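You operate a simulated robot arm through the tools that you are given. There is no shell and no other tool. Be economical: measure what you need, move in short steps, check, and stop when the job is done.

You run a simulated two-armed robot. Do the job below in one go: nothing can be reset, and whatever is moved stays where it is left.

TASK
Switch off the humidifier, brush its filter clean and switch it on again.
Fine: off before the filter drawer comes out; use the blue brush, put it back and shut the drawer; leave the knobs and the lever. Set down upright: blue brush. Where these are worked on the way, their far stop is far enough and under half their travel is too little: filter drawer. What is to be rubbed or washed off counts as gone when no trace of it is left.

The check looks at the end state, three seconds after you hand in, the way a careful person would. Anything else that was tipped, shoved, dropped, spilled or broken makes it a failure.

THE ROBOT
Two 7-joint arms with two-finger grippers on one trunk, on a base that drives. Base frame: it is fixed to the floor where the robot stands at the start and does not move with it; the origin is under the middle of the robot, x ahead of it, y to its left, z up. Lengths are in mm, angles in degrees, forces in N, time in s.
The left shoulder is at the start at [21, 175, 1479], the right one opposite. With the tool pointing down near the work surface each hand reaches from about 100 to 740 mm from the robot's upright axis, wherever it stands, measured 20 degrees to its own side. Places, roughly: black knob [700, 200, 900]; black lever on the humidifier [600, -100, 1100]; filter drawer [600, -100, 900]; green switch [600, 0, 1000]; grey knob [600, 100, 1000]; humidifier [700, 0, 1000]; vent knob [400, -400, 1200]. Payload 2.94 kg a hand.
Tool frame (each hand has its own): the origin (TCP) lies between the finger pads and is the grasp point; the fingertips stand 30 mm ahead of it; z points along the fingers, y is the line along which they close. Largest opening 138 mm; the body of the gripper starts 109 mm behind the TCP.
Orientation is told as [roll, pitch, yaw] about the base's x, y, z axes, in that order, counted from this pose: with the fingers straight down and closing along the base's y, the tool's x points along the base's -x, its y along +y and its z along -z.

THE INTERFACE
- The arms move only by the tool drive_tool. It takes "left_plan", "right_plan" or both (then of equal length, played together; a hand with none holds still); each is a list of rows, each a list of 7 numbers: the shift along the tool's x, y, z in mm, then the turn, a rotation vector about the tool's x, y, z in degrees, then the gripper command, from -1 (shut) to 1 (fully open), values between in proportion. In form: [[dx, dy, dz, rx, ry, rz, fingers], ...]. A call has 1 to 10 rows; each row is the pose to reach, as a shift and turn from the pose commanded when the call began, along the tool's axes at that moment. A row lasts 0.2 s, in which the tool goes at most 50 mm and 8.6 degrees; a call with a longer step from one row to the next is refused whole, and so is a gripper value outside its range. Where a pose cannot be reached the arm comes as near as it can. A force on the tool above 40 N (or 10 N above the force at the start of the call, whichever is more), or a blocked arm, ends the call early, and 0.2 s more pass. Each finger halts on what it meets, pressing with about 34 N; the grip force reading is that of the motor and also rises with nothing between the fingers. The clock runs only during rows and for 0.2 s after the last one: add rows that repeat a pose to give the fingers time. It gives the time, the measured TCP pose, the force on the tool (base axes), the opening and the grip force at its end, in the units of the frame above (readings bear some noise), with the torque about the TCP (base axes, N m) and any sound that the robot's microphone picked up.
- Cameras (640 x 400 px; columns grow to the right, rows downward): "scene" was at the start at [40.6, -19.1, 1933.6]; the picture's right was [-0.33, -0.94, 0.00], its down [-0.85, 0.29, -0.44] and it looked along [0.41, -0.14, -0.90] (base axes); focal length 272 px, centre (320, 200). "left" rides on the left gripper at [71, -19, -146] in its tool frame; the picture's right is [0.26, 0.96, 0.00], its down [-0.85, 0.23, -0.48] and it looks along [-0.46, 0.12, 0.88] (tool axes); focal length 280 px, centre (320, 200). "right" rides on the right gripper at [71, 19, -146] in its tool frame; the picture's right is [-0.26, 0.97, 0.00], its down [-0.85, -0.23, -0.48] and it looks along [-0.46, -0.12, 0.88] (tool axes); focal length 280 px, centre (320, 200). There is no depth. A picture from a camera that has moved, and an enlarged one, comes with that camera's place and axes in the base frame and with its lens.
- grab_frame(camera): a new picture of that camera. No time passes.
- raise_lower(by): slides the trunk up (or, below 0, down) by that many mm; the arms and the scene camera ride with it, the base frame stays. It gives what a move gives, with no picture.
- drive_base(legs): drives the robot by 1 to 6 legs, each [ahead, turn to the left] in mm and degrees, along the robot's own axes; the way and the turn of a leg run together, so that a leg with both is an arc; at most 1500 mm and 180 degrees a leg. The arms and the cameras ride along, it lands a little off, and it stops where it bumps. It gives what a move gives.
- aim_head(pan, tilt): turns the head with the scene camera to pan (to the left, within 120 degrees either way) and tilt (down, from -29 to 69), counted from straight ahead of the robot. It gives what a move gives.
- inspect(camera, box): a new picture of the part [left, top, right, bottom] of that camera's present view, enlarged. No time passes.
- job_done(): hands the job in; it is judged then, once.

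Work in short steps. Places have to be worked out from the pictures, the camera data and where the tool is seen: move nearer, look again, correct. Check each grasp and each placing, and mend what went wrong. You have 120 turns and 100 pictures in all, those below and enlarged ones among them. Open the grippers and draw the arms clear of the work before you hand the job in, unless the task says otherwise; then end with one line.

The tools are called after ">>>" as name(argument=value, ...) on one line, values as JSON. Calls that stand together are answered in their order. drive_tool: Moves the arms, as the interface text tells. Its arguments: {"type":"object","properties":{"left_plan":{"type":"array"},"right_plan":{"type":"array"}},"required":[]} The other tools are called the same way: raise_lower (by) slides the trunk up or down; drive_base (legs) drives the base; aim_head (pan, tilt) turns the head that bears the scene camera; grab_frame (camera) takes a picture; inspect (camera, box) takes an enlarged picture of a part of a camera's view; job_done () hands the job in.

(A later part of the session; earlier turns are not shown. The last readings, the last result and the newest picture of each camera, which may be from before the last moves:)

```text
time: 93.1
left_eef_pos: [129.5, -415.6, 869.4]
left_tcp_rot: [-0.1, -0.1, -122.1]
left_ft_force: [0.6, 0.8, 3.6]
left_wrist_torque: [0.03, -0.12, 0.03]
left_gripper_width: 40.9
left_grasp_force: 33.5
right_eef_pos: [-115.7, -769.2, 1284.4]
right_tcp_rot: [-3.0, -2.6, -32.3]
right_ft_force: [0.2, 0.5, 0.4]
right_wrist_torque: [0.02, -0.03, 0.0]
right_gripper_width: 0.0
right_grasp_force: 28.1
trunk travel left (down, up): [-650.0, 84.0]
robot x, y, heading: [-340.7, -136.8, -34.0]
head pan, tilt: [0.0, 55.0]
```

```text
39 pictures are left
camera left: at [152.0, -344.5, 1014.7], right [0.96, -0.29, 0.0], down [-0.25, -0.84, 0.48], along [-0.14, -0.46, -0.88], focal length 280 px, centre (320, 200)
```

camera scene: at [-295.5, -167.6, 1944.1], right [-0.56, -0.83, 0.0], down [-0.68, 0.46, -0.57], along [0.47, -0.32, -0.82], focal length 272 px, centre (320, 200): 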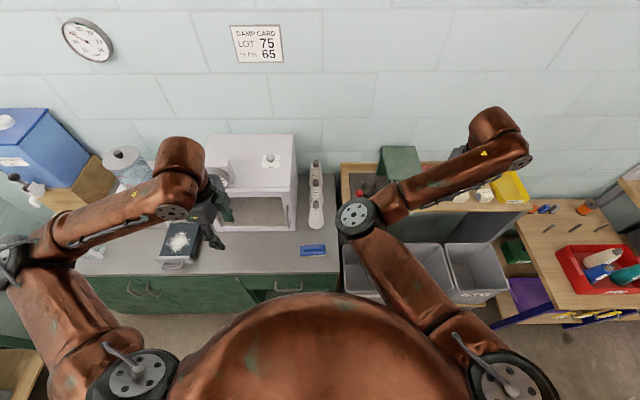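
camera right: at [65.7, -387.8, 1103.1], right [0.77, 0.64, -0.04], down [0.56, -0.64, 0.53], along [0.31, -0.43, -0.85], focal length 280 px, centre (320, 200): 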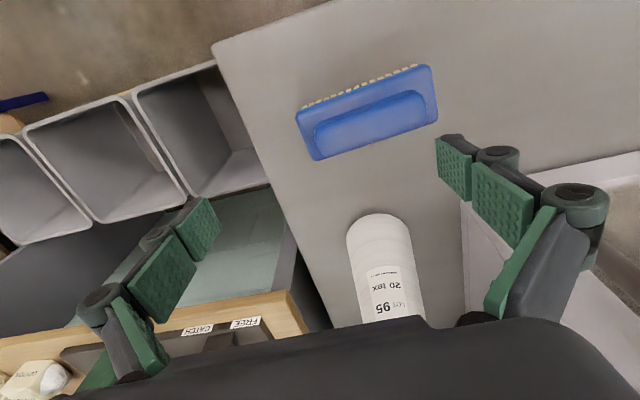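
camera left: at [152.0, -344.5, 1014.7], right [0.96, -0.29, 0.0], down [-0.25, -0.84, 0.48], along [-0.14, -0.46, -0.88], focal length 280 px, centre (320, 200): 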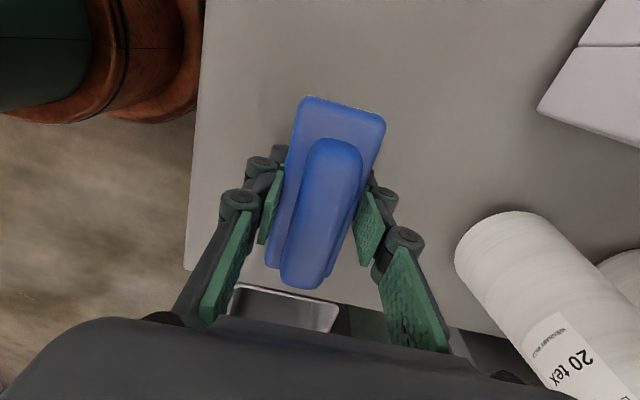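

Gripped, but the fingertips are almost level with the bristles. I re-grip 6 mm higher so that the bristles lead when brushing. The pose at the counter, (129.5, -415.6), is the spot to put it back.

>>> drive_tool(left_plan=[[0, 0, 0, 0, 0, 0, -0.2], [0, 0, 0, 0, 0, 0, -0.2], [0, 0, -6, 0, 0, 0, -0.2], [0, 0, -6, 0, 0, 0, -0.2], [0, 0, -6, 0, 0, 0, -0.6], [0, 0, -6, 0, 0, 0, -1], [0, 0, -6, 0, 0, 0, -1], [0, 0, -6, 0, 0, 0, -1]])

```text
time: 94.9
left_eef_pos: [128.6, -416.0, 875.7]
left_tcp_rot: [-0.1, -0.3, -122.1]
left_ft_force: [-1.2, -0.6, 1.1]
left_wrist_torque: [-0.05, 0.09, 0.0]
left_gripper_width: 40.9
left_grasp_force: 34.2
right_eef_pos: [-115.7, -768.5, 1285.1]
right_tcp_rot: [-2.8, -2.7, -32.3]
right_ft_force: [0.3, 0.0, -0.2]
right_wrist_torque: [0.0, -0.04, 0.02]
right_gripper_width: 0.1
right_grasp_force: 28.2
trunk travel left (down, up): [-650.0, 84.0]
robot x, y, heading: [-345.0, -140.8, -33.9]
head pan, tilt: [0.0, 55.0]
```

Re-gripped with the bristles about 7 mm below the tips. I lift the brush straight up to z 1200.

>>> drive_tool(left_plan=[[0, 0, -20, 0, 0, 0, -1], [0, 0, -60, 0, 0, 0, -1], [0, 0, -105, 0, 0, 0, -1], [0, 0, -150, 0, 0, 0, -1], [0, 0, -195, 0, 0, 0, -1], [0, 0, -240, 0, 0, 0, -1], [0, 0, -285, 0, 0, 0, -1], [0, 0, -320, 0, 0, 0, -1], [0, 0, -320, 0, 0, 0, -1]])

>>> grab_frame(camera="left")

```text
time: 96.9
left_eef_pos: [129.8, -414.2, 1197.9]
left_tcp_rot: [-0.1, -0.2, -122.1]
left_ft_force: [0.6, -1.0, 0.1]
left_wrist_torque: [-0.01, -0.01, -0.02]
left_gripper_width: 0.0
left_grasp_force: 29.0
right_eef_pos: [-114.8, -768.5, 1284.0]
right_tcp_rot: [-2.9, -2.5, -32.3]
right_ft_force: [0.0, 0.5, -0.1]
right_wrist_torque: [-0.01, 0.02, 0.0]
right_gripper_width: 0.1
right_grasp_force: 28.2
trunk travel left (down, up): [-650.0, 84.0]
robot x, y, heading: [-341.1, -142.9, -34.2]
head pan, tilt: [0.0, 55.0]
```

```text
38 pictures are left
camera left: at [153.4, -343.1, 1341.9], right [0.96, -0.29, 0.0], down [-0.25, -0.84, 0.48], along [-0.14, -0.46, -0.88], focal length 280 px, centre (320, 200)
```

left: 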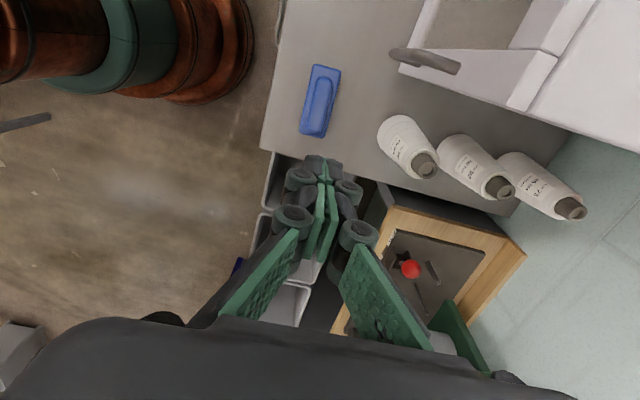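

The brush slipped out of the higher grip; it is still in its place. I go back down and grip it at the lower height.

>>> drive_tool(left_plan=[[0, 0, 45, 0, 0, 0, 0.2], [0, 0, 90, 0, 0, 0, 0.2], [0, 0, 135, 0, 0, 0, 0.2], [0, 0, 180, 0, 0, 0, 0.2], [0, 0, 225, 0, 0, 0, 0.2], [0, 0, 270, 0, 0, 0, 0.2], [0, 0, 300, 0, 0, 0, 0.2], [0, 0, 320, 0, 0, 0, 0.2], [0, 0, 327, 0, 0, 0, 0.2], [0, 0, 327, 0, 0, 0, 0.2]])

>>> inspect(camera="left", box=[220, 80, 420, 300])

```text
time: 99.1
left_eef_pos: [129.4, -417.4, 869.9]
left_tcp_rot: [-0.1, -0.2, -122.1]
left_ft_force: [0.3, 0.6, 0.2]
left_wrist_torque: [-0.02, -0.03, 0.01]
left_gripper_width: 82.8
left_grasp_force: 0.1
right_eef_pos: [-115.2, -768.1, 1284.0]
right_tcp_rot: [-2.9, -2.6, -32.3]
right_ft_force: [0.3, 0.6, -0.4]
right_wrist_torque: [0.01, 0.0, 0.01]
right_gripper_width: 0.1
right_grasp_force: 28.2
trunk travel left (down, up): [-650.0, 84.0]
robot x, y, heading: [-343.1, -139.8, -34.4]
head pan, tilt: [0.0, 55.0]
```

```text
1.82 times, centred on (320, 190) of left
camera zoom: at [152.9, -345.9, 1014.2], right [0.96, -0.29, 0.0], down [-0.26, -0.84, 0.48], along [-0.14, -0.46, -0.88], focal length 510 px, centre (320, 218)
```

zoom: 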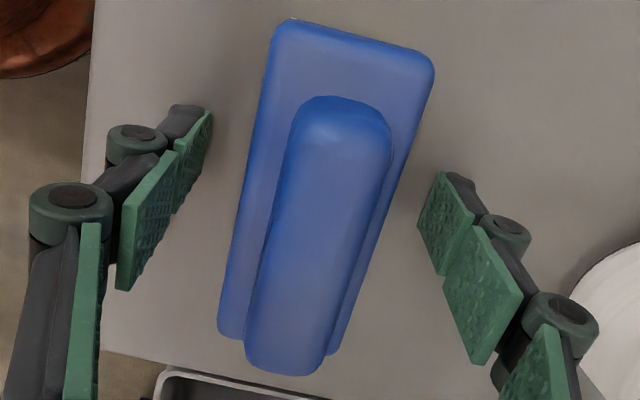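

The handle on top is narrower and stands clear above the block, so gripping it would leave the bristles well below the fingers. I raise to z 895, close on the handle and lift slowly.

>>> drive_tool(left_plan=[[0, 0, -12, 0, 0, 0, 0], [0, 0, -25, 0, 0, 0, -0.2], [0, 0, -25, 0, 0, 0, -0.5], [0, 0, -25, 0, 0, 0, -1], [0, 0, -25, 0, 0, 0, -1], [0, 0, -25, 0, 0, 0, -1], [0, 0, -25, 0, 0, 0, -1]])

>>> inspect(camera="left", box=[220, 80, 420, 300])

```text
time: 100.7
left_eef_pos: [128.7, -416.4, 894.4]
left_tcp_rot: [0.0, -0.1, -122.2]
left_ft_force: [1.0, 1.2, 0.8]
left_wrist_torque: [0.16, -0.04, -0.03]
left_gripper_width: 41.0
left_grasp_force: 34.0
right_eef_pos: [-115.4, -769.0, 1284.4]
right_tcp_rot: [-2.9, -2.6, -32.3]
right_ft_force: [0.0, -0.5, -0.7]
right_wrist_torque: [0.01, 0.02, -0.01]
right_gripper_width: 0.1
right_grasp_force: 28.6
trunk travel left (down, up): [-650.0, 84.0]
robot x, y, heading: [-334.6, -137.6, -34.2]
head pan, tilt: [0.0, 55.0]
```

```text
1.82 times, centred on (320, 190) of left
camera zoom: at [152.5, -345.5, 1039.8], right [0.96, -0.29, 0.0], down [-0.25, -0.84, 0.48], along [-0.14, -0.46, -0.88], focal length 510 px, centre (320, 218)
```

zoom: 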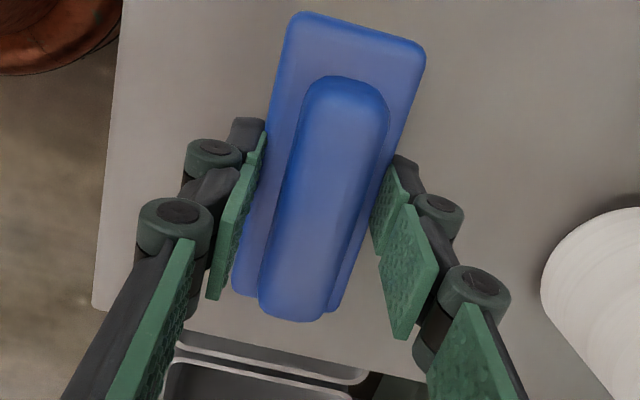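

The block is still what stops the fingers, so it reaches higher than I thought. I lower to z 878, grip, give the fingers time, and lift only 20 mm slowly.

>>> drive_tool(left_plan=[[0, 0, 0, 0, 0, 0, -0.25], [0, 0, 8, 0, 0, 0, -0.25], [0, 0, 17, 0, 0, 0, -0.25], [0, 0, 17, 0, 0, 0, -0.6], [0, 0, 17, 0, 0, 0, -1], [0, 0, 17, 0, 0, 0, -1], [0, 0, 17, 0, 0, 0, -1], [0, 0, 12, 0, 0, 0, -1], [0, 0, 6, 0, 0, 0, -1], [0, 0, 0, 0, 0, 0, -1]])

>>> inspect(camera="left", box=[220, 80, 420, 300])

```text
time: 102.9
left_eef_pos: [129.8, -416.5, 894.6]
left_tcp_rot: [-0.1, -0.2, -122.2]
left_ft_force: [0.4, -0.2, -0.1]
left_wrist_torque: [0.0, 0.02, 0.01]
left_gripper_width: 41.0
left_grasp_force: 34.1
right_eef_pos: [-115.9, -768.6, 1284.4]
right_tcp_rot: [-2.9, -2.7, -32.3]
right_ft_force: [1.1, -0.4, 0.0]
right_wrist_torque: [-0.02, -0.02, 0.0]
right_gripper_width: 0.0
right_grasp_force: 28.1
trunk travel left (down, up): [-650.0, 84.0]
robot x, y, heading: [-337.4, -141.7, -34.0]
head pan, tilt: [0.0, 55.0]
```

```text
1.82 times, centred on (320, 190) of left
camera zoom: at [151.9, -345.2, 1038.9], right [0.96, -0.29, 0.0], down [-0.25, -0.84, 0.48], along [-0.14, -0.46, -0.88], focal length 510 px, centre (320, 218)
```

zoom: 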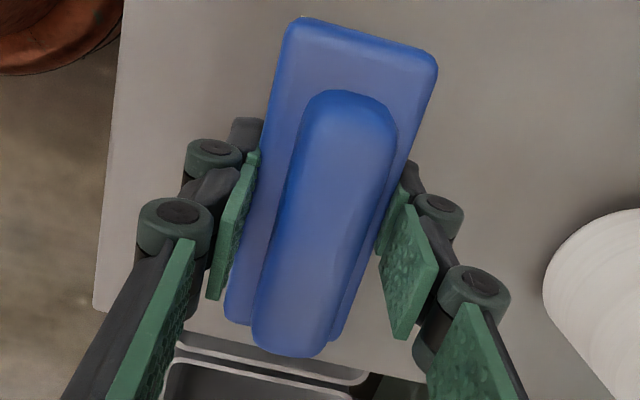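

The brush lifted with the hand; it looks nearer than before. I keep lifting slowly.

>>> drive_tool(left_plan=[[0, 0, -5, 0, 0, 0, -1], [0, 0, -12, 0, 0, 0, -1], [0, 0, -20, 0, 0, 0, -1], [0, 0, -30, 0, 0, 0, -1], [0, 0, -40, 0, 0, 0, -1], [0, 0, -50, 0, 0, 0, -1], [0, 0, -60, 0, 0, 0, -1], [0, 0, -70, 0, 0, 0, -1], [0, 0, -78, 0, 0, 0, -1], [0, 0, -80, 0, 0, 0, -1]])

>>> grab_frame(camera="left")

```text
time: 105.1
left_eef_pos: [127.4, -416.5, 974.7]
left_tcp_rot: [-0.2, -0.3, -122.1]
left_ft_force: [-0.4, 0.0, -1.0]
left_wrist_torque: [-0.02, -0.01, 0.02]
left_gripper_width: 40.7
left_grasp_force: 34.3
right_eef_pos: [-114.5, -768.5, 1285.0]
right_tcp_rot: [-2.9, -2.6, -32.3]
right_ft_force: [-0.4, 0.3, 0.6]
right_wrist_torque: [-0.01, 0.0, 0.0]
right_gripper_width: 0.0
right_grasp_force: 28.1
trunk travel left (down, up): [-650.0, 84.0]
robot x, y, heading: [-343.3, -136.4, -33.9]
head pan, tilt: [0.0, 55.0]
```

```text
34 pictures are left
camera left: at [151.1, -345.0, 1119.0], right [0.96, -0.29, 0.0], down [-0.25, -0.84, 0.48], along [-0.14, -0.46, -0.88], focal length 280 px, centre (320, 200)
```

left: 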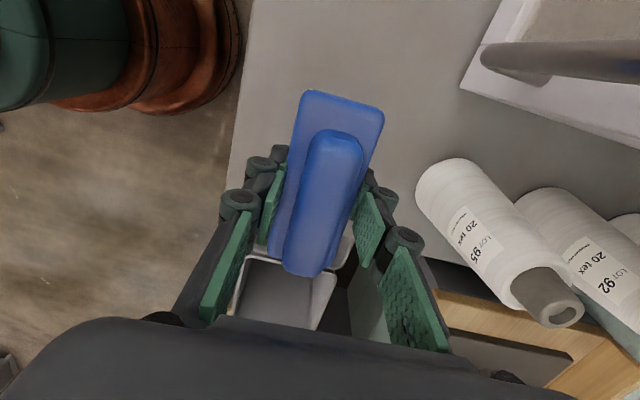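

The brush is held. I lift it further to about 1190, with gentle ramps.

>>> drive_tool(left_plan=[[0, 0, -8, 0, 0, 0, -1], [0, 0, -25, 0, 0, 0, -1], [0, 0, -50, 0, 0, 0, -1], [0, 0, -78, 0, 0, 0, -1], [0, 0, -106, 0, 0, 0, -1], [0, 0, -134, 0, 0, 0, -1], [0, 0, -162, 0, 0, 0, -1], [0, 0, -188, 0, 0, 0, -1], [0, 0, -206, 0, 0, 0, -1], [0, 0, -212, 0, 0, 0, -1]])

```text
time: 107.3
left_eef_pos: [130.3, -415.1, 1187.9]
left_tcp_rot: [0.0, -0.2, -122.2]
left_ft_force: [0.5, 0.5, -0.5]
left_wrist_torque: [0.0, 0.02, -0.03]
left_gripper_width: 41.2
left_grasp_force: 34.7
right_eef_pos: [-115.8, -770.0, 1283.8]
right_tcp_rot: [-3.0, -2.7, -32.3]
right_ft_force: [0.0, -0.6, 0.8]
right_wrist_torque: [-0.01, 0.0, 0.01]
right_gripper_width: 0.0
right_grasp_force: 28.2
trunk travel left (down, up): [-650.0, 84.0]
robot x, y, heading: [-341.4, -138.3, -34.1]
head pan, tilt: [0.0, 55.0]
```

I drive along the counter to face the drawer with it under the left hand.

>>> drive_base(legs=[[0, 84], [567, 0], [0, -84]])

>>> grab_frame(camera="left")

>>> grab_frame(camera="scene")

```text
time: 117.8
left_eef_pos: [511.1, 58.5, 1186.8]
left_tcp_rot: [0.0, -0.2, -120.1]
left_ft_force: [-0.7, 0.0, -1.1]
left_wrist_torque: [0.04, 0.0, 0.01]
left_gripper_width: 40.9
left_grasp_force: 34.2
right_eef_pos: [278.4, -303.5, 1284.2]
right_tcp_rot: [-2.9, -2.7, -30.2]
right_ft_force: [-0.3, 0.6, 0.2]
right_wrist_torque: [-0.02, -0.01, -0.02]
right_gripper_width: 0.3
right_grasp_force: 28.1
trunk travel left (down, up): [-650.0, 84.0]
robot x, y, heading: [32.8, 315.7, -32.2]
head pan, tilt: [0.0, 55.0]
```

```text
33 pictures are left
camera left: at [531.2, 130.2, 1331.5], right [0.97, -0.26, 0.0], down [-0.22, -0.85, 0.48], along [-0.12, -0.46, -0.88], focal length 280 px, centre (320, 200)
```

left: 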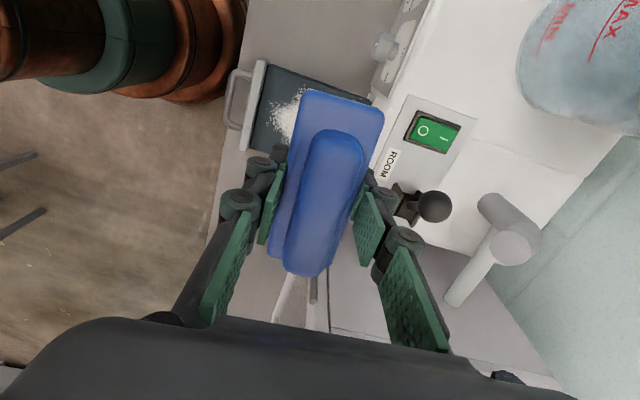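

```text
32 pictures are left
camera scene: at [76.3, 290.7, 1944.1], right [-0.53, -0.85, 0.0], down [-0.69, 0.44, -0.57], along [0.49, -0.31, -0.82], focal length 272 px, centre (320, 200)
```

scene: 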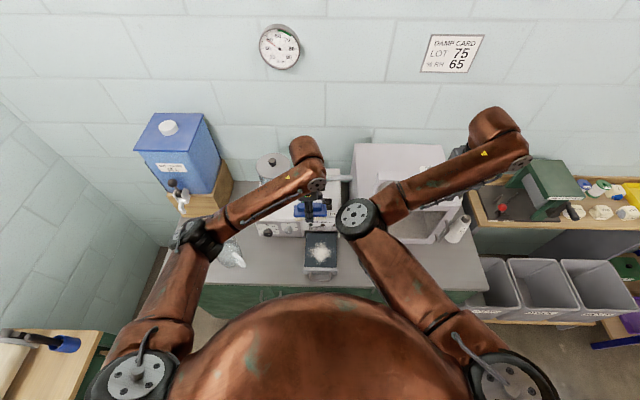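

Both lie in view. I zoom in on the drawer to fix its corners and the dirt extent.

>>> inspect(camera="scene", box=[280, 190, 370, 290])

```text
4.00 times, centred on (325, 240) of scene
camera zoom: at [76.3, 290.7, 1944.1], right [-0.53, -0.85, 0.0], down [-0.69, 0.44, -0.57], along [0.49, -0.31, -0.82], focal length 1090 px, centre (300, 40)
```

zoom: 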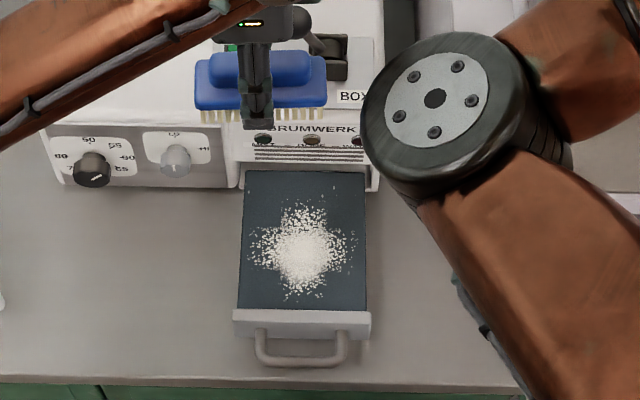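

The slab spans u 317–476, v 229–360 in drawer axes (u into the machine), with its top at about z 885. The dirt spans u 327–446, v 240–352. I bring the brush over its rear half at u 415, v 298, square to the drawer, and descend to z 945.

>>> drive_tool(left_plan=[[-13, 8, 10, 0, 0, 2, -1], [-26, 16, 30, 0, 0, 3.6, -1], [-37.8, 21.8, 60, 0, 0, 3.6, -1], [-37.8, 21.8, 95, 0, 0, 3.6, -1], [-37.8, 21.8, 130, 0, 0, 3.6, -1], [-37.8, 21.8, 165, 0, 0, 3.6, -1], [-37.8, 21.8, 200, 0, 0, 3.6, -1], [-37.8, 21.8, 225, 0, 0, 3.6, -1], [-37.8, 21.8, 240, 0, 0, 3.6, -1], [-37.8, 21.8, 240, 0, 0, 3.6, -1]])

>>> grab_frame(camera="left")

>>> inspect(camera="scene", box=[280, 190, 370, 290])

```text
time: 120.0
left_eef_pos: [509.2, 14.1, 947.5]
left_tcp_rot: [-0.1, -0.3, -123.7]
left_ft_force: [-0.6, 0.2, -0.8]
left_wrist_torque: [0.01, 0.02, -0.02]
left_gripper_width: 40.9
left_grasp_force: 33.7
right_eef_pos: [278.2, -302.3, 1284.6]
right_tcp_rot: [-2.9, -2.6, -30.3]
right_ft_force: [-0.7, 0.8, -1.0]
right_wrist_torque: [0.01, 0.0, -0.01]
right_gripper_width: 0.0
right_grasp_force: 28.1
trunk travel left (down, up): [-650.0, 84.0]
robot x, y, heading: [28.5, 319.8, -31.9]
head pan, tilt: [0.0, 55.0]
```

```text
30 pictures are left
camera left: at [534.4, 83.6, 1091.3], right [0.95, -0.32, 0.0], down [-0.28, -0.83, 0.48], along [-0.15, -0.45, -0.88], focal length 280 px, centre (320, 200)
```

left: 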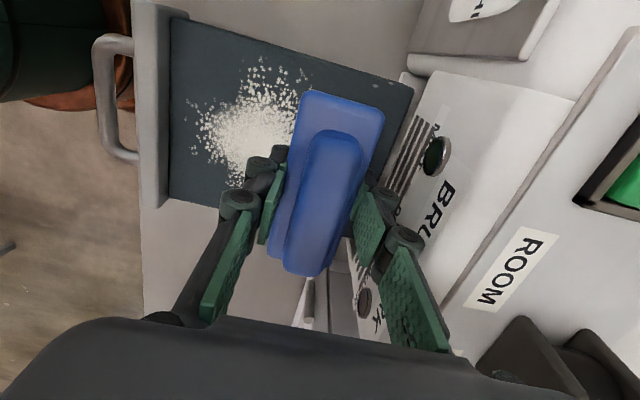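

```text
4.00 times, centred on (325, 240) of scene
camera zoom: at [76.2, 290.7, 1944.2], right [-0.53, -0.85, 0.0], down [-0.69, 0.44, -0.57], along [0.49, -0.31, -0.82], focal length 1090 px, centre (300, 40)
```

zoom: 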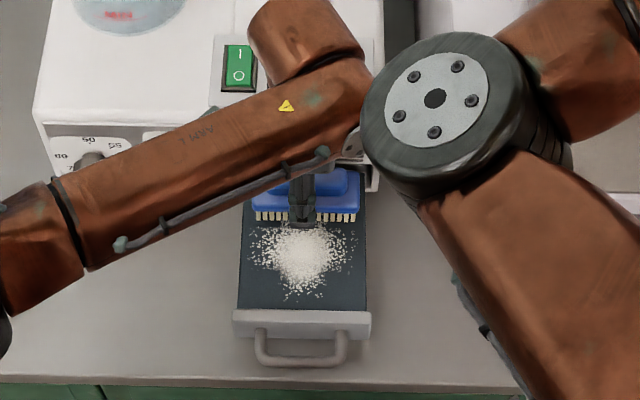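

The brush is right above the dirt's rear part. I descend in small steps until the bristles touch.

>>> drive_tool(left_plan=[[0, 6, 8, 0, 0, 0, -1], [0, 10, 16, 0, 0, 0, -1], [0, 10, 20, 0, 0, 0, -1], [0, 10, 23, 0, 0, 0, -1], [0, 10, 23, 0, 0, 0, -1]])

```text
time: 121.0
left_eef_pos: [511.7, 8.5, 927.7]
left_tcp_rot: [-0.2, -0.3, -123.9]
left_ft_force: [-16.1, 14.4, 21.2]
left_wrist_torque: [0.54, -1.79, 0.03]
left_gripper_width: 40.9
left_grasp_force: 34.4
right_eef_pos: [274.8, -300.3, 1286.6]
right_tcp_rot: [-2.8, -2.7, -30.3]
right_ft_force: [-0.4, 0.7, -0.7]
right_wrist_torque: [-0.01, 0.03, 0.02]
right_gripper_width: 0.2
right_grasp_force: 28.9
trunk travel left (down, up): [-650.0, 84.0]
robot x, y, heading: [28.8, 317.0, -32.2]
head pan, tilt: [0.0, 55.0]
stopped in row 4 (left hand): the force on the tool passed its limit at 44 N (the readings are from after the stop); the commanded pose is now the measured one
```

Besides touching down, something pushes back along the drawer axis; the finger knuckle meets the housing. I lift, back off 15 mm and touch down again.

>>> drive_tool(left_plan=[[0, 0, -8, 0, 0, 0, -1], [0, -15, -8, 0, 0, 0, -1], [0, -15, -2, 0, 0, 0, -1], [0, -15, 2, 0, 0, 0, -1], [0, -15, 4, 0, 0, 0, -1]])

>>> inspect(camera="scene", box=[280, 190, 370, 290])

```text
time: 122.2
left_eef_pos: [503.0, 14.5, 923.3]
left_tcp_rot: [0.0, -0.2, -123.7]
left_ft_force: [-0.8, 2.6, 24.5]
left_wrist_torque: [0.02, 0.01, -0.04]
left_gripper_width: 41.9
left_grasp_force: 33.9
right_eef_pos: [276.4, -302.3, 1284.2]
right_tcp_rot: [-2.7, -2.7, -30.3]
right_ft_force: [-0.4, -0.6, -0.1]
right_wrist_torque: [0.02, 0.0, 0.01]
right_gripper_width: 0.0
right_grasp_force: 28.5
trunk travel left (down, up): [-650.0, 84.0]
robot x, y, heading: [30.4, 320.6, -32.2]
head pan, tilt: [0.0, 55.0]
```

```text
4.00 times, centred on (325, 240) of scene
camera zoom: at [74.4, 291.6, 1944.4], right [-0.53, -0.85, 0.0], down [-0.69, 0.44, -0.57], along [0.49, -0.31, -0.82], focal length 1090 px, centre (300, 40)
```

zoom: 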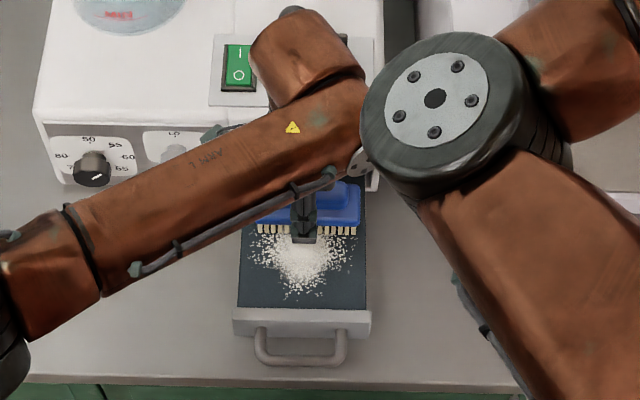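

Clean contact, 24 N straight down, with the filter at about z 884. I sweep toward the handle, keeping the drawer against its stop.

>>> drive_tool(left_plan=[[0, -8, -1, 0, 0, 0, -1], [0, -18, -1, 0, 0, 0, -1], [0, -28, -1, 0, 0, 0, -1], [0, -38, -1, 0, 0, 0, -1], [0, -48, -1, 0, 0, 0, -1], [0, -58, -1, 0, 0, 0, -1], [0, -66, -1, 0, 0, 0, -1], [0, -66, -20, 0, 0, 0, -1], [0, -66, -40, 0, 0, 0, -1]])

>>> inspect(camera="scene", box=[280, 190, 370, 290])

>>> grab_frame(camera="left")

```text
time: 124.2
left_eef_pos: [448.2, 54.4, 960.6]
left_tcp_rot: [-0.3, -0.3, -123.8]
left_ft_force: [-0.2, -0.2, -1.3]
left_wrist_torque: [0.0, 0.0, 0.02]
left_gripper_width: 41.0
left_grasp_force: 33.7
right_eef_pos: [278.1, -302.0, 1284.4]
right_tcp_rot: [-2.9, -2.5, -30.2]
right_ft_force: [-0.6, 0.2, -0.2]
right_wrist_torque: [-0.02, 0.01, 0.01]
right_gripper_width: 0.1
right_grasp_force: 28.5
trunk travel left (down, up): [-650.0, 84.0]
robot x, y, heading: [28.7, 318.9, -31.9]
head pan, tilt: [0.0, 55.0]
```

```text
4.00 times, centred on (325, 240) of scene
camera zoom: at [75.5, 291.1, 1944.1], right [-0.53, -0.85, 0.0], down [-0.69, 0.44, -0.57], along [0.49, -0.31, -0.82], focal length 1090 px, centre (300, 40)
```

zoom: 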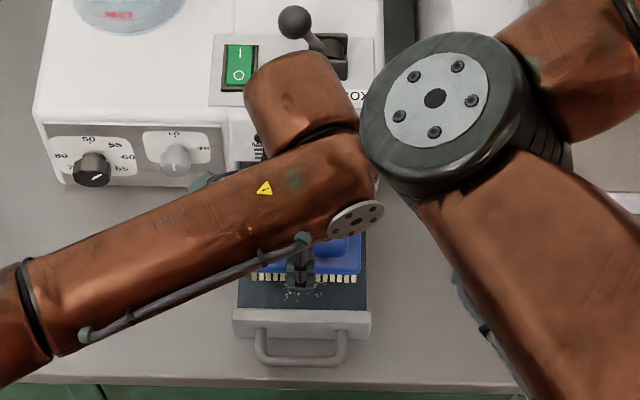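

```text
26 pictures are left
camera left: at [473.4, 124.0, 1104.3], right [0.95, -0.32, -0.01], down [-0.28, -0.83, 0.48], along [-0.16, -0.45, -0.88], focal length 280 px, centre (320, 200)
```

left: 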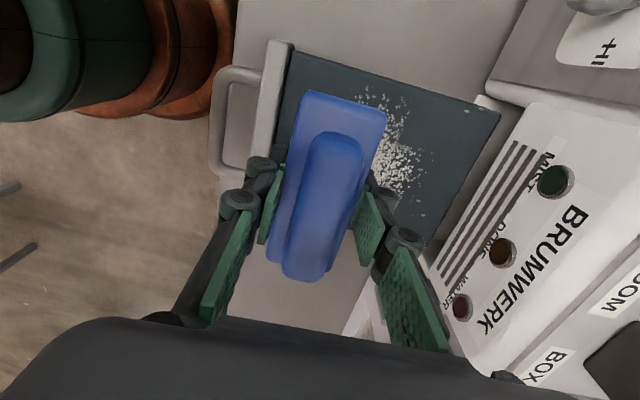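

The brushed part comes out clean. The rear dirt, out to u ≈ 455, is out of reach with the knuckles facing the housing. I lift and turn the brush 90°, so its long side points into the machine and the knuckles sit sideways.

>>> drive_tool(left_plan=[[0, 0, -30, 0, 0, -5, -1], [0, 0, -60, 0, 0, -13, -1], [0, 0, -60, 0, 0, -21, -1], [0, 0, -60, 0, 0, -29.5, -1], [0, 0, -60, 0, 0, -38, -1], [0, 0, -60, 0, 0, -46.5, -1], [0, 0, -60, 0, 0, -55, -1], [0, 0, -60, 0, 0, -63.5, -1], [0, 0, -60, 0, 0, -72, -1], [0, 0, -60, 0, 0, -80, -1]])

>>> drive_tool(left_plan=[[0, 0, 0, 0, 0, -5, -1], [0, 0, 0, 0, 0, -10, -1], [0, 0, 0, 0, 0, -10, -1]])

>>> grab_frame(camera="left")

```text
time: 126.4
left_eef_pos: [448.9, 52.0, 1021.0]
left_tcp_rot: [-0.3, 0.2, -43.6]
left_ft_force: [0.5, -0.2, -0.2]
left_wrist_torque: [0.01, -0.01, 0.02]
left_gripper_width: 40.9
left_grasp_force: 34.3
right_eef_pos: [277.3, -302.6, 1283.8]
right_tcp_rot: [-2.8, -2.6, -30.2]
right_ft_force: [1.3, 0.1, 0.2]
right_wrist_torque: [0.02, 0.0, 0.01]
right_gripper_width: 0.0
right_grasp_force: 28.4
trunk travel left (down, up): [-650.0, 84.0]
robot x, y, heading: [29.7, 318.7, -32.3]
head pan, tilt: [0.0, 55.0]
```

```text
time: 127.2
left_eef_pos: [450.2, 52.6, 1020.8]
left_tcp_rot: [-0.3, 0.3, -33.7]
left_ft_force: [-0.2, -0.1, -1.0]
left_wrist_torque: [0.02, 0.04, -0.01]
left_gripper_width: 41.0
left_grasp_force: 34.3
right_eef_pos: [279.0, -303.3, 1284.7]
right_tcp_rot: [-2.8, -2.5, -30.2]
right_ft_force: [-0.3, 0.1, 0.1]
right_wrist_torque: [0.01, 0.01, 0.02]
right_gripper_width: 0.0
right_grasp_force: 28.5
trunk travel left (down, up): [-650.0, 84.0]
robot x, y, heading: [27.5, 314.6, -32.1]
head pan, tilt: [0.0, 55.0]
```

```text
25 pictures are left
camera left: at [381.7, 77.4, 1166.4], right [0.32, 0.95, 0.0], down [0.84, -0.28, 0.47], along [0.45, -0.15, -0.88], focal length 280 px, centre (320, 200)
```

left: 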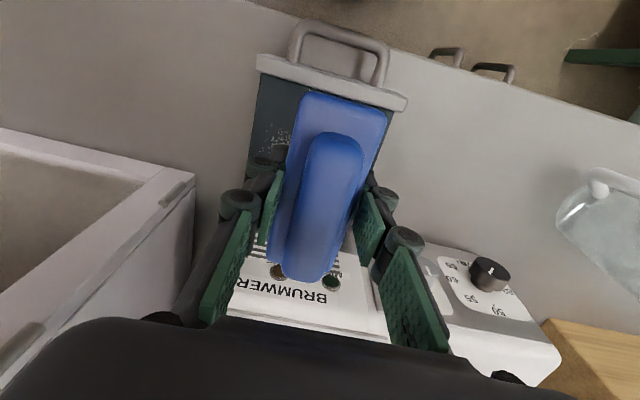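

The brush now lies lengthwise with the knuckles sideways. I touch down at u 414, v 252 and sweep toward the handle, strip by strip.

>>> drive_tool(left_plan=[[-35, -22, 30, 0, 0, 0, -1], [-70, -44, 60, 0, 0, 0, -1], [-70, -44, 85, 0, 0, 0, -1], [-70, -44, 93, 0, 0, 0, -1], [-70, -44, 98, 0, 0, 0, -1], [-60, -44, 98, 0, 0, 0, -1], [-50, -44, 98, 0, 0, 0, -1], [-40, -44, 98, 0, 0, 0, -1], [-30, -44, 98, 0, 0, 0, -1], [-30, -44, 80, 0, 0, 0, -1]])

>>> grab_frame(camera="left")

```text
refused: row 1 steps farther than a row can; nothing moved
```

```text
24 pictures are left
camera left: at [381.7, 77.4, 1166.4], right [0.32, 0.95, 0.0], down [0.84, -0.28, 0.47], along [0.45, -0.15, -0.88], focal length 280 px, centre (320, 200)
```

left: 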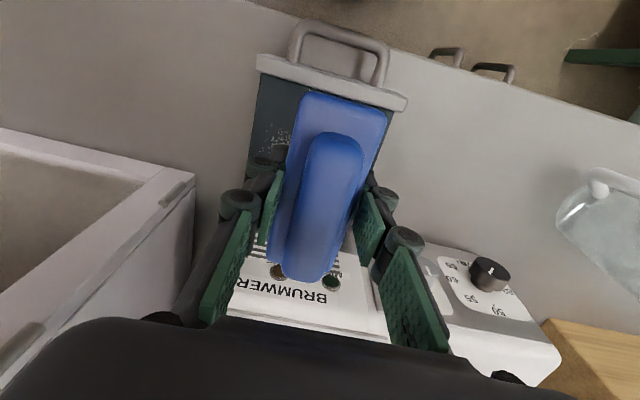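

The first step was too long; I use smaller steps for the same sweep.

>>> drive_tool(left_plan=[[-24, -15, 28, 0, 0, 0, -1], [-48, -30, 56, 0, 0, 0, -1], [-70, -44, 84, 0, 0, 0, -1], [-70, -44, 93, 0, 0, 0, -1], [-70, -44, 98, 0, 0, 0, -1], [-60, -44, 98, 0, 0, 0, -1], [-50, -44, 98, 0, 0, 0, -1], [-40, -44, 98, 0, 0, 0, -1], [-30, -44, 98, 0, 0, 0, -1], [-30, -44, 80, 0, 0, 0, -1]])

```text
time: 129.4
left_eef_pos: [453.5, 5.1, 937.7]
left_tcp_rot: [0.2, 0.4, -33.5]
left_ft_force: [0.1, -0.2, -2.2]
left_wrist_torque: [-0.01, -0.04, -0.01]
left_gripper_width: 41.0
left_grasp_force: 33.8
right_eef_pos: [278.0, -303.1, 1284.4]
right_tcp_rot: [-2.8, -2.6, -30.3]
right_ft_force: [0.8, 0.3, -0.6]
right_wrist_torque: [0.0, 0.01, 0.02]
right_gripper_width: 0.2
right_grasp_force: 27.8
trunk travel left (down, up): [-650.0, 84.0]
robot x, y, heading: [28.6, 318.4, -32.5]
head pan, tilt: [0.0, 55.0]
```

No trouble. Next strip at v 285.

>>> drive_tool(left_plan=[[-20, 17, -8, 0, 0, 0, -1], [-40, 33, -5, 0, 0, 0, -1], [-40, 33, 8, 0, 0, 0, -1], [-40, 33, 15, 0, 0, 0, -1], [-40, 33, 18, 0, 0, 0, -1], [-30, 33, 18, 0, 0, 0, -1], [-20, 33, 18, 0, 0, 0, -1], [-10, 33, 18, 0, 0, 0, -1], [0, 33, 18, 0, 0, 0, -1], [0, 33, 0, 0, 0, 0, -1]])

>>> drive_tool(left_plan=[[-20, 17, -8, 0, 0, 0, -1], [-40, 33, -5, 0, 0, 0, -1], [-40, 33, 8, 0, 0, 0, -1], [-40, 33, 15, 0, 0, 0, -1], [-40, 33, 18, 0, 0, 0, -1], [-30, 33, 18, 0, 0, 0, -1], [-20, 33, 18, 0, 0, 0, -1], [-10, 33, 18, 0, 0, 0, -1], [0, 33, 18, 0, 0, 0, -1], [0, 33, 0, 0, 0, 0, -1]])

```text
time: 131.8
left_eef_pos: [501.4, 42.4, 944.0]
left_tcp_rot: [2.0, -1.3, -32.7]
left_ft_force: [0.8, -0.2, -1.2]
left_wrist_torque: [0.02, 0.0, -0.02]
left_gripper_width: 40.8
left_grasp_force: 34.3
right_eef_pos: [279.5, -304.3, 1283.4]
right_tcp_rot: [-2.8, -2.5, -30.3]
right_ft_force: [-0.4, -0.6, 0.0]
right_wrist_torque: [-0.01, -0.01, 0.01]
right_gripper_width: 0.0
right_grasp_force: 28.3
trunk travel left (down, up): [-650.0, 84.0]
robot x, y, heading: [35.3, 320.2, -32.1]
head pan, tilt: [0.0, 55.0]
stopped in row 10 (left hand): the arm was blocked; the commanded pose is now the measured one
```

```text
time: 134.0
left_eef_pos: [531.2, 79.4, 948.2]
left_tcp_rot: [3.2, -2.1, -32.5]
left_ft_force: [-0.6, -0.3, -1.2]
left_wrist_torque: [0.0, -0.04, 0.01]
left_gripper_width: 41.1
left_grasp_force: 33.9
right_eef_pos: [277.6, -304.6, 1284.4]
right_tcp_rot: [-2.8, -2.5, -30.4]
right_ft_force: [0.3, 0.8, 0.5]
right_wrist_torque: [-0.01, 0.01, -0.02]
right_gripper_width: 0.1
right_grasp_force: 28.7
trunk travel left (down, up): [-650.0, 84.0]
robot x, y, heading: [31.1, 318.9, -32.1]
head pan, tilt: [0.0, 55.0]
```

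The arm reached its inner limit and did not touch down. I lift the brush and back the base about 90 mm.

>>> drive_tool(left_plan=[[-5, -10, -25, 0, 0, 0, -1], [-10, -20, -55, 0, 0, 0, -1], [-10, -20, -80, 0, 0, 0, -1], [-10, -20, -80, 0, 0, 0, -1]])

>>> drive_base(legs=[[-90, 0]])

>>> grab_frame(camera="left")

>>> grab_frame(camera="scene")

```text
time: 135.2
left_eef_pos: [549.8, 79.1, 1021.4]
left_tcp_rot: [5.5, -2.1, -30.9]
left_ft_force: [0.7, 0.1, -1.5]
left_wrist_torque: [0.01, -0.02, -0.03]
left_gripper_width: 41.1
left_grasp_force: 34.0
right_eef_pos: [277.8, -303.3, 1283.9]
right_tcp_rot: [-2.9, -2.6, -30.3]
right_ft_force: [-0.6, -0.3, 0.3]
right_wrist_torque: [-0.02, -0.02, -0.04]
right_gripper_width: 0.2
right_grasp_force: 28.7
trunk travel left (down, up): [-650.0, 84.0]
robot x, y, heading: [29.5, 319.0, -32.1]
head pan, tilt: [0.0, 55.0]
stopped in row 4 (left hand): the arm was blocked; the commanded pose is now the measured one
```

```text
time: 136.3
left_eef_pos: [492.4, 117.8, 1017.2]
left_tcp_rot: [5.6, -1.3, -30.7]
left_ft_force: [0.7, 0.7, 0.5]
left_wrist_torque: [-0.07, 0.1, -0.01]
left_gripper_width: 40.7
left_grasp_force: 33.5
right_eef_pos: [221.3, -268.2, 1276.7]
right_tcp_rot: [-2.7, -1.5, -30.0]
right_ft_force: [-0.4, 1.0, -0.1]
right_wrist_torque: [-0.12, -0.11, 0.04]
right_gripper_width: 0.0
right_grasp_force: 28.8
trunk travel left (down, up): [-650.0, 84.0]
robot x, y, heading: [-48.6, 365.2, -32.2]
head pan, tilt: [0.0, 55.0]
```

```text
23 pictures are left
camera left: at [412.2, 126.6, 1157.7], right [0.26, 0.96, 0.09], down [0.81, -0.27, 0.52], along [0.52, -0.06, -0.85], focal length 280 px, centre (320, 200)
```

left: 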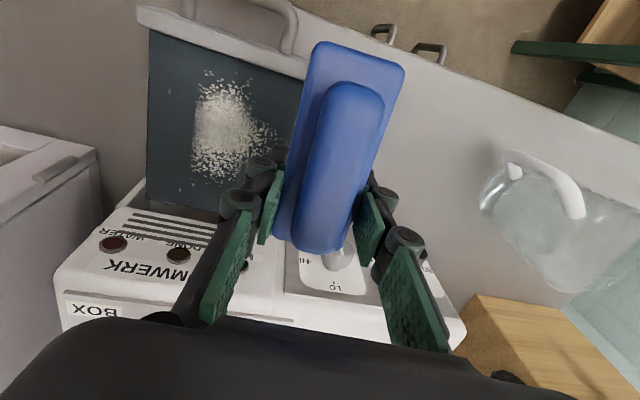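

```text
22 pictures are left
camera scene: at [36.2, 314.4, 1945.7], right [-0.53, -0.85, 0.0], down [-0.7, 0.44, -0.55], along [0.47, -0.29, -0.83], focal length 272 px, centre (320, 200)
```

scene: 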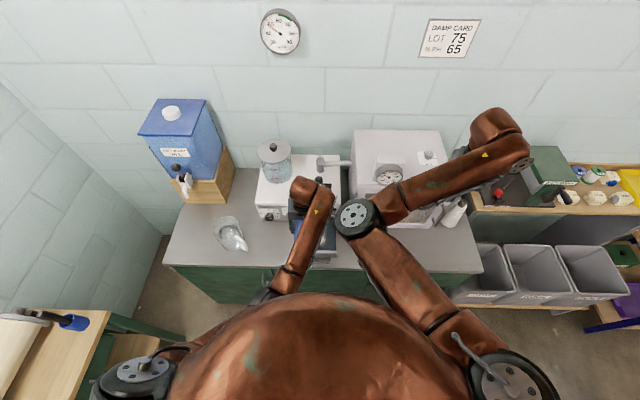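

The right elbow sits close to the left wrist, which may be what blocked it. I stretch the right hand 200 mm outward to clear it, and look at the filter closely.

>>> drive_tool(right_plan=[[0, -40, 0, 0, 0, 0, -1], [0, -80, 0, 0, 0, 0, -1], [0, -120, 0, 0, 0, 0, -1], [0, -160, 0, 0, 0, 0, -1], [0, -200, 0, 0, 0, 0, -1], [0, -200, 0, 0, 0, 0, -1]])

>>> inspect(camera="left", box=[120, 0, 320, 220])

>>> inspect(camera="scene", box=[240, 160, 420, 310])

```text
time: 136.9
left_eef_pos: [491.1, 162.3, 1072.4]
left_tcp_rot: [8.4, -8.8, -28.8]
left_ft_force: [0.7, -0.3, -1.0]
left_wrist_torque: [0.07, 0.03, 0.06]
left_gripper_width: 41.1
left_grasp_force: 33.9
right_eef_pos: [126.9, -283.7, 1302.7]
right_tcp_rot: [-2.6, -5.2, -29.9]
right_ft_force: [0.6, 0.0, -0.6]
right_wrist_torque: [0.12, 0.1, 0.01]
right_gripper_width: 0.0
right_grasp_force: 28.5
trunk travel left (down, up): [-650.0, 84.0]
robot x, y, heading: [-45.1, 365.4, -32.3]
head pan, tilt: [0.0, 55.0]
stopped in row 2 (left hand): the arm was blocked; the commanded pose is now the measured one
```

```text
1.82 times, centred on (220, 110) of left
camera zoom: at [392.7, 172.9, 1201.0], right [0.21, 0.97, 0.1], down [0.74, -0.23, 0.63], along [0.63, -0.06, -0.77], focal length 510 px, centre (502, 364)
```

zoom: 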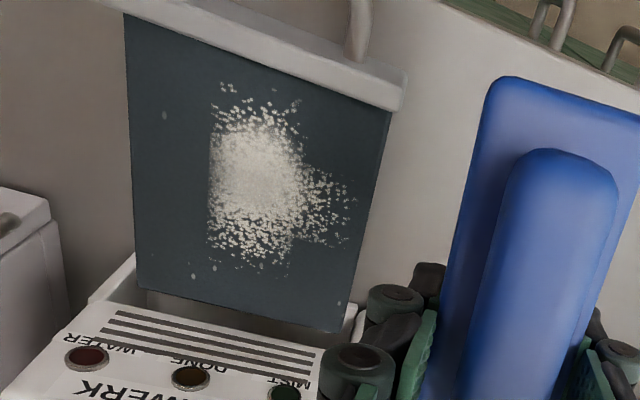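

```text
2.67 times, centred on (330, 235) of scene
camera zoom: at [33.5, 314.5, 1945.8], right [-0.53, -0.85, 0.0], down [-0.7, 0.44, -0.56], along [0.47, -0.3, -0.83], focal length 726 px, centre (293, 107)
```

zoom: 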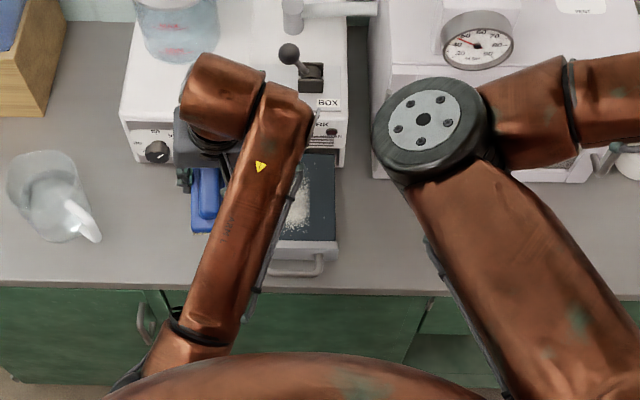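

The earlier strip at v 252 came out fully clean with a sharp edge, so the brush works. The left elbow is folded against the torso. From this farther stance I stretch the hand forward over the drawer and level it, staying high.

>>> drive_tool(left_plan=[[-14, -20, 0, 3, 3, 1.5, -1], [-28, -42, 0, 6, 6, 3, -1], [-42, -66, 0, 8.4, 8.8, 4.9, -1], [-56, -90, 0, 8.4, 8.8, 4.9, -1], [-68, -115, 0, 8.4, 8.8, 4.9, -1], [-68, -115, 0, 8.4, 8.8, 4.9, -1]])

>>> grab_frame(camera="scene")

```text
time: 138.1
left_eef_pos: [469.2, 50.0, 1072.8]
left_tcp_rot: [-0.7, -0.2, -32.9]
left_ft_force: [-0.2, -1.3, -2.7]
left_wrist_torque: [0.17, 0.02, 0.01]
left_gripper_width: 40.8
left_grasp_force: 34.2
right_eef_pos: [98.3, -266.7, 1312.6]
right_tcp_rot: [-3.0, -6.7, -30.2]
right_ft_force: [1.9, -0.9, -0.5]
right_wrist_torque: [0.16, 0.17, -0.03]
right_gripper_width: 0.0
right_grasp_force: 28.5
trunk travel left (down, up): [-650.0, 84.0]
robot x, y, heading: [-46.4, 364.8, -32.0]
head pan, tilt: [0.0, 55.0]
stopped in row 5 (left hand): the arm was blocked; the commanded pose is now the measured one
```

```text
19 pictures are left
camera scene: at [6.3, 332.7, 1944.3], right [-0.53, -0.85, 0.0], down [-0.7, 0.44, -0.57], along [0.48, -0.3, -0.82], focal length 272 px, centre (320, 200)
```

scene: 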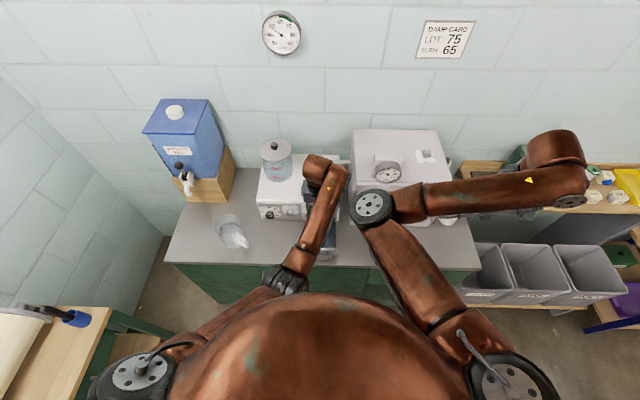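

The left elbow folds in at this yaw and rests on the torso. I turn the hand back toward yaw -124, which keeps the elbow out, holding the brush high.

>>> drive_tool(left_plan=[[0, 0, -3, 0, 0, 8, -1], [0, 0, -6, 0, 0, 16, -1], [0, 0, -10, 0, 0, 24, -1], [0, 0, -10, 0, 0, 32, -1], [0, 0, -10, 0, 0, 40, -1], [0, 0, -10, 0, 0, 48, -1], [0, 0, -10, 0, 0, 56, -1], [0, 0, -10, 0, 0, 64, -1], [0, 0, -10, 0, 0, 72, -1], [0, 0, -10, 0, 0, 80, -1]])

```text
time: 140.3
left_eef_pos: [461.2, 37.7, 1071.2]
left_tcp_rot: [-1.7, -1.5, -113.8]
left_ft_force: [-0.3, 0.0, -1.1]
left_wrist_torque: [-0.02, -0.01, 0.01]
left_gripper_width: 41.0
left_grasp_force: 33.9
right_eef_pos: [110.3, -273.3, 1309.4]
right_tcp_rot: [-2.9, -6.0, -30.1]
right_ft_force: [-0.1, 0.2, -0.6]
right_wrist_torque: [0.01, 0.0, 0.0]
right_gripper_width: 0.2
right_grasp_force: 27.5
trunk travel left (down, up): [-650.0, 84.0]
robot x, y, heading: [-42.3, 365.0, -32.1]
head pan, tilt: [0.0, 55.0]
```

That freed it. I continue the turn to yaw -159, so that the brush lies diagonally with its left end pointing into the machine, and level it.

>>> drive_tool(left_plan=[[0, 0, 0, -1, 1, 7.5, -1], [0, 0, 0, -1.7, 1.5, 15, -1], [0, 0, 0, -1.7, 1.5, 22.5, -1], [0, 0, 0, -1.7, 1.5, 30, -1], [0, 0, 0, -1.7, 1.5, 37.5, -1], [0, 0, 0, -1.7, 1.5, 45, -1], [0, 0, 0, -1.7, 1.5, 45, -1]])

>>> grab_frame(camera="left")

```text
time: 141.9
left_eef_pos: [462.1, 36.9, 1070.4]
left_tcp_rot: [0.6, -0.2, -158.8]
left_ft_force: [0.5, -0.1, -1.3]
left_wrist_torque: [-0.05, 0.01, -0.04]
left_gripper_width: 41.2
left_grasp_force: 34.3
right_eef_pos: [111.3, -275.1, 1307.7]
right_tcp_rot: [-2.9, -6.0, -30.0]
right_ft_force: [1.2, 0.2, -0.4]
right_wrist_torque: [0.02, 0.02, 0.0]
right_gripper_width: 0.1
right_grasp_force: 28.5
trunk travel left (down, up): [-650.0, 84.0]
robot x, y, heading: [-44.3, 367.0, -32.4]
head pan, tilt: [0.0, 55.0]
```

```text
18 pictures are left
camera left: at [522.2, 84.6, 1215.5], right [0.59, -0.8, 0.01], down [-0.71, -0.52, 0.48], along [-0.38, -0.29, -0.88], focal length 280 px, centre (320, 200)
```

left: 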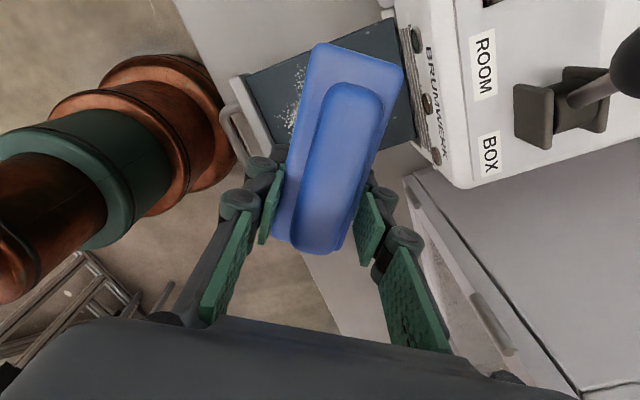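

That posture is comfortable. I keep turning the same way, to bring the brush fully lengthwise with the drawer.

>>> drive_tool(left_plan=[[0, 0, 0, 0, 0, 8, -1], [0, 0, 0, 0, 0, 16, -1], [0, 0, 0, 0, 0, 24, -1], [0, 0, 0, 0, 0, 32, -1], [0, 0, 0, 0, 0, 40, -1], [0, 0, 0, 0, 0, 48, -1], [0, 0, 0, 0, 0, 55, -1], [0, 0, 0, 0, 0, 55, -1]])

```text
time: 143.7
left_eef_pos: [462.4, 39.2, 1070.8]
left_tcp_rot: [0.6, 0.5, 146.2]
left_ft_force: [0.3, 0.0, -2.3]
left_wrist_torque: [0.0, -0.02, 0.03]
left_gripper_width: 41.1
left_grasp_force: 33.9
right_eef_pos: [110.0, -274.8, 1308.4]
right_tcp_rot: [-2.9, -5.9, -30.0]
right_ft_force: [-0.1, 0.0, 0.1]
right_wrist_torque: [-0.04, -0.01, 0.01]
right_gripper_width: 0.2
right_grasp_force: 28.5
trunk travel left (down, up): [-650.0, 84.0]
robot x, y, heading: [-50.1, 365.8, -32.1]
head pan, tilt: [0.0, 55.0]
```

Fully lengthwise now, elbow free. I go to u 408, v 285 and descend to just above the filter.

>>> drive_tool(left_plan=[[15, 2, 20, 0, 0, 0, -1], [30, 4, 50, 0, 0, 0, -1], [46, 6, 85, 0, 0, 0, -1], [46, 6, 110, 0, 0, 0, -1], [46, 6, 128, 0, 0, 0, -1], [46, 6, 136, 0, 0, 0, -1], [46, 6, 136, 0, 0, 0, -1]])

>>> grab_frame(camera="left")

```text
time: 145.3
left_eef_pos: [495.9, 7.9, 934.1]
left_tcp_rot: [0.5, 0.5, 146.3]
left_ft_force: [-14.4, 11.1, 2.7]
left_wrist_torque: [0.13, 0.21, 0.04]
left_gripper_width: 41.1
left_grasp_force: 33.9
right_eef_pos: [111.0, -273.7, 1308.8]
right_tcp_rot: [-2.9, -6.0, -30.0]
right_ft_force: [0.4, 0.2, -0.3]
right_wrist_torque: [-0.02, -0.01, 0.0]
right_gripper_width: 0.2
right_grasp_force: 28.2
trunk travel left (down, up): [-650.0, 84.0]
robot x, y, heading: [-48.9, 362.4, -31.9]
head pan, tilt: [0.0, 55.0]
```

```text
17 pictures are left
camera left: at [566.2, -12.0, 1079.9], right [-0.32, -0.95, 0.01], down [-0.83, 0.28, 0.47], along [-0.45, 0.14, -0.88], focal length 280 px, centre (320, 200)
```

left: 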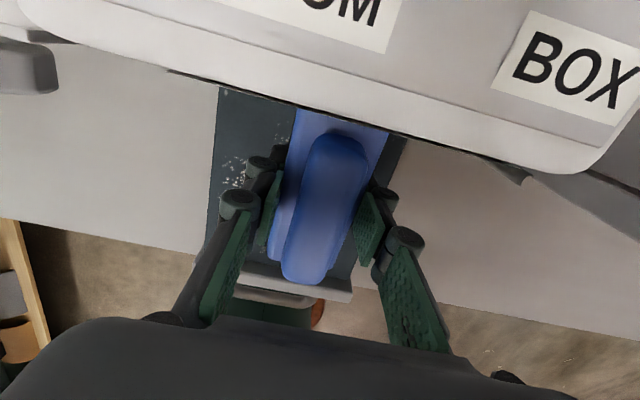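

The brush end touches the housing lip (u ≈ 459). I back off 4 mm, press down and sweep this strip.

>>> drive_tool(left_plan=[[-4, 0, 0, 0, 0, 0, -1], [-4, 0, 7, 0, 0, 0, -1], [-4, 0, 11, 0, 0, 0, -1], [-4, 0, 12, 0, 0, 0, -1], [-12, 0, 12, 0, 0, 0, -1], [-20, 0, 12, 0, 0, 0, -1], [-28, 0, 12, 0, 0, 0, -1], [-34, 0, 12, 0, 0, 0, -1], [-34, 0, 12, 0, 0, 0, -1]])

```text
time: 147.3
left_eef_pos: [468.9, 25.8, 923.4]
left_tcp_rot: [0.5, 0.6, 146.3]
left_ft_force: [-0.6, -0.1, -1.6]
left_wrist_torque: [-0.02, -0.02, -0.01]
left_gripper_width: 40.9
left_grasp_force: 34.1
right_eef_pos: [111.1, -275.2, 1308.3]
right_tcp_rot: [-2.8, -5.9, -30.0]
right_ft_force: [-0.3, -0.3, 0.0]
right_wrist_torque: [0.02, -0.02, 0.02]
right_gripper_width: 0.1
right_grasp_force: 28.2
trunk travel left (down, up): [-650.0, 84.0]
robot x, y, heading: [-45.3, 367.1, -31.8]
head pan, tilt: [0.0, 55.0]
```

No pressing force was left, so the brush probably sits a little higher in the grip now. I return and press down until I feel it.

>>> drive_tool(left_plan=[[10, 0, -5, 0, 0, 0, -1], [29, 0, -5, 0, 0, 0, -1], [29, 0, 2, 0, 0, 0, -1], [29, 0, 4, 0, 0, 0, -1], [29, 0, 6, 0, 0, 0, -1], [29, 0, 6, 0, 0, 0, -1]])

```text
time: 148.7
left_eef_pos: [492.1, 8.8, 919.0]
left_tcp_rot: [0.7, 0.7, 146.2]
left_ft_force: [1.4, -4.8, 27.3]
left_wrist_torque: [0.6, 0.55, 0.07]
left_gripper_width: 41.2
left_grasp_force: 34.1
right_eef_pos: [109.9, -273.5, 1309.3]
right_tcp_rot: [-2.9, -6.0, -30.0]
right_ft_force: [0.1, 0.4, -0.2]
right_wrist_torque: [0.04, 0.04, 0.01]
right_gripper_width: 0.0
right_grasp_force: 28.6
trunk travel left (down, up): [-650.0, 84.0]
robot x, y, heading: [-45.1, 365.3, -31.9]
head pan, tilt: [0.0, 55.0]
```

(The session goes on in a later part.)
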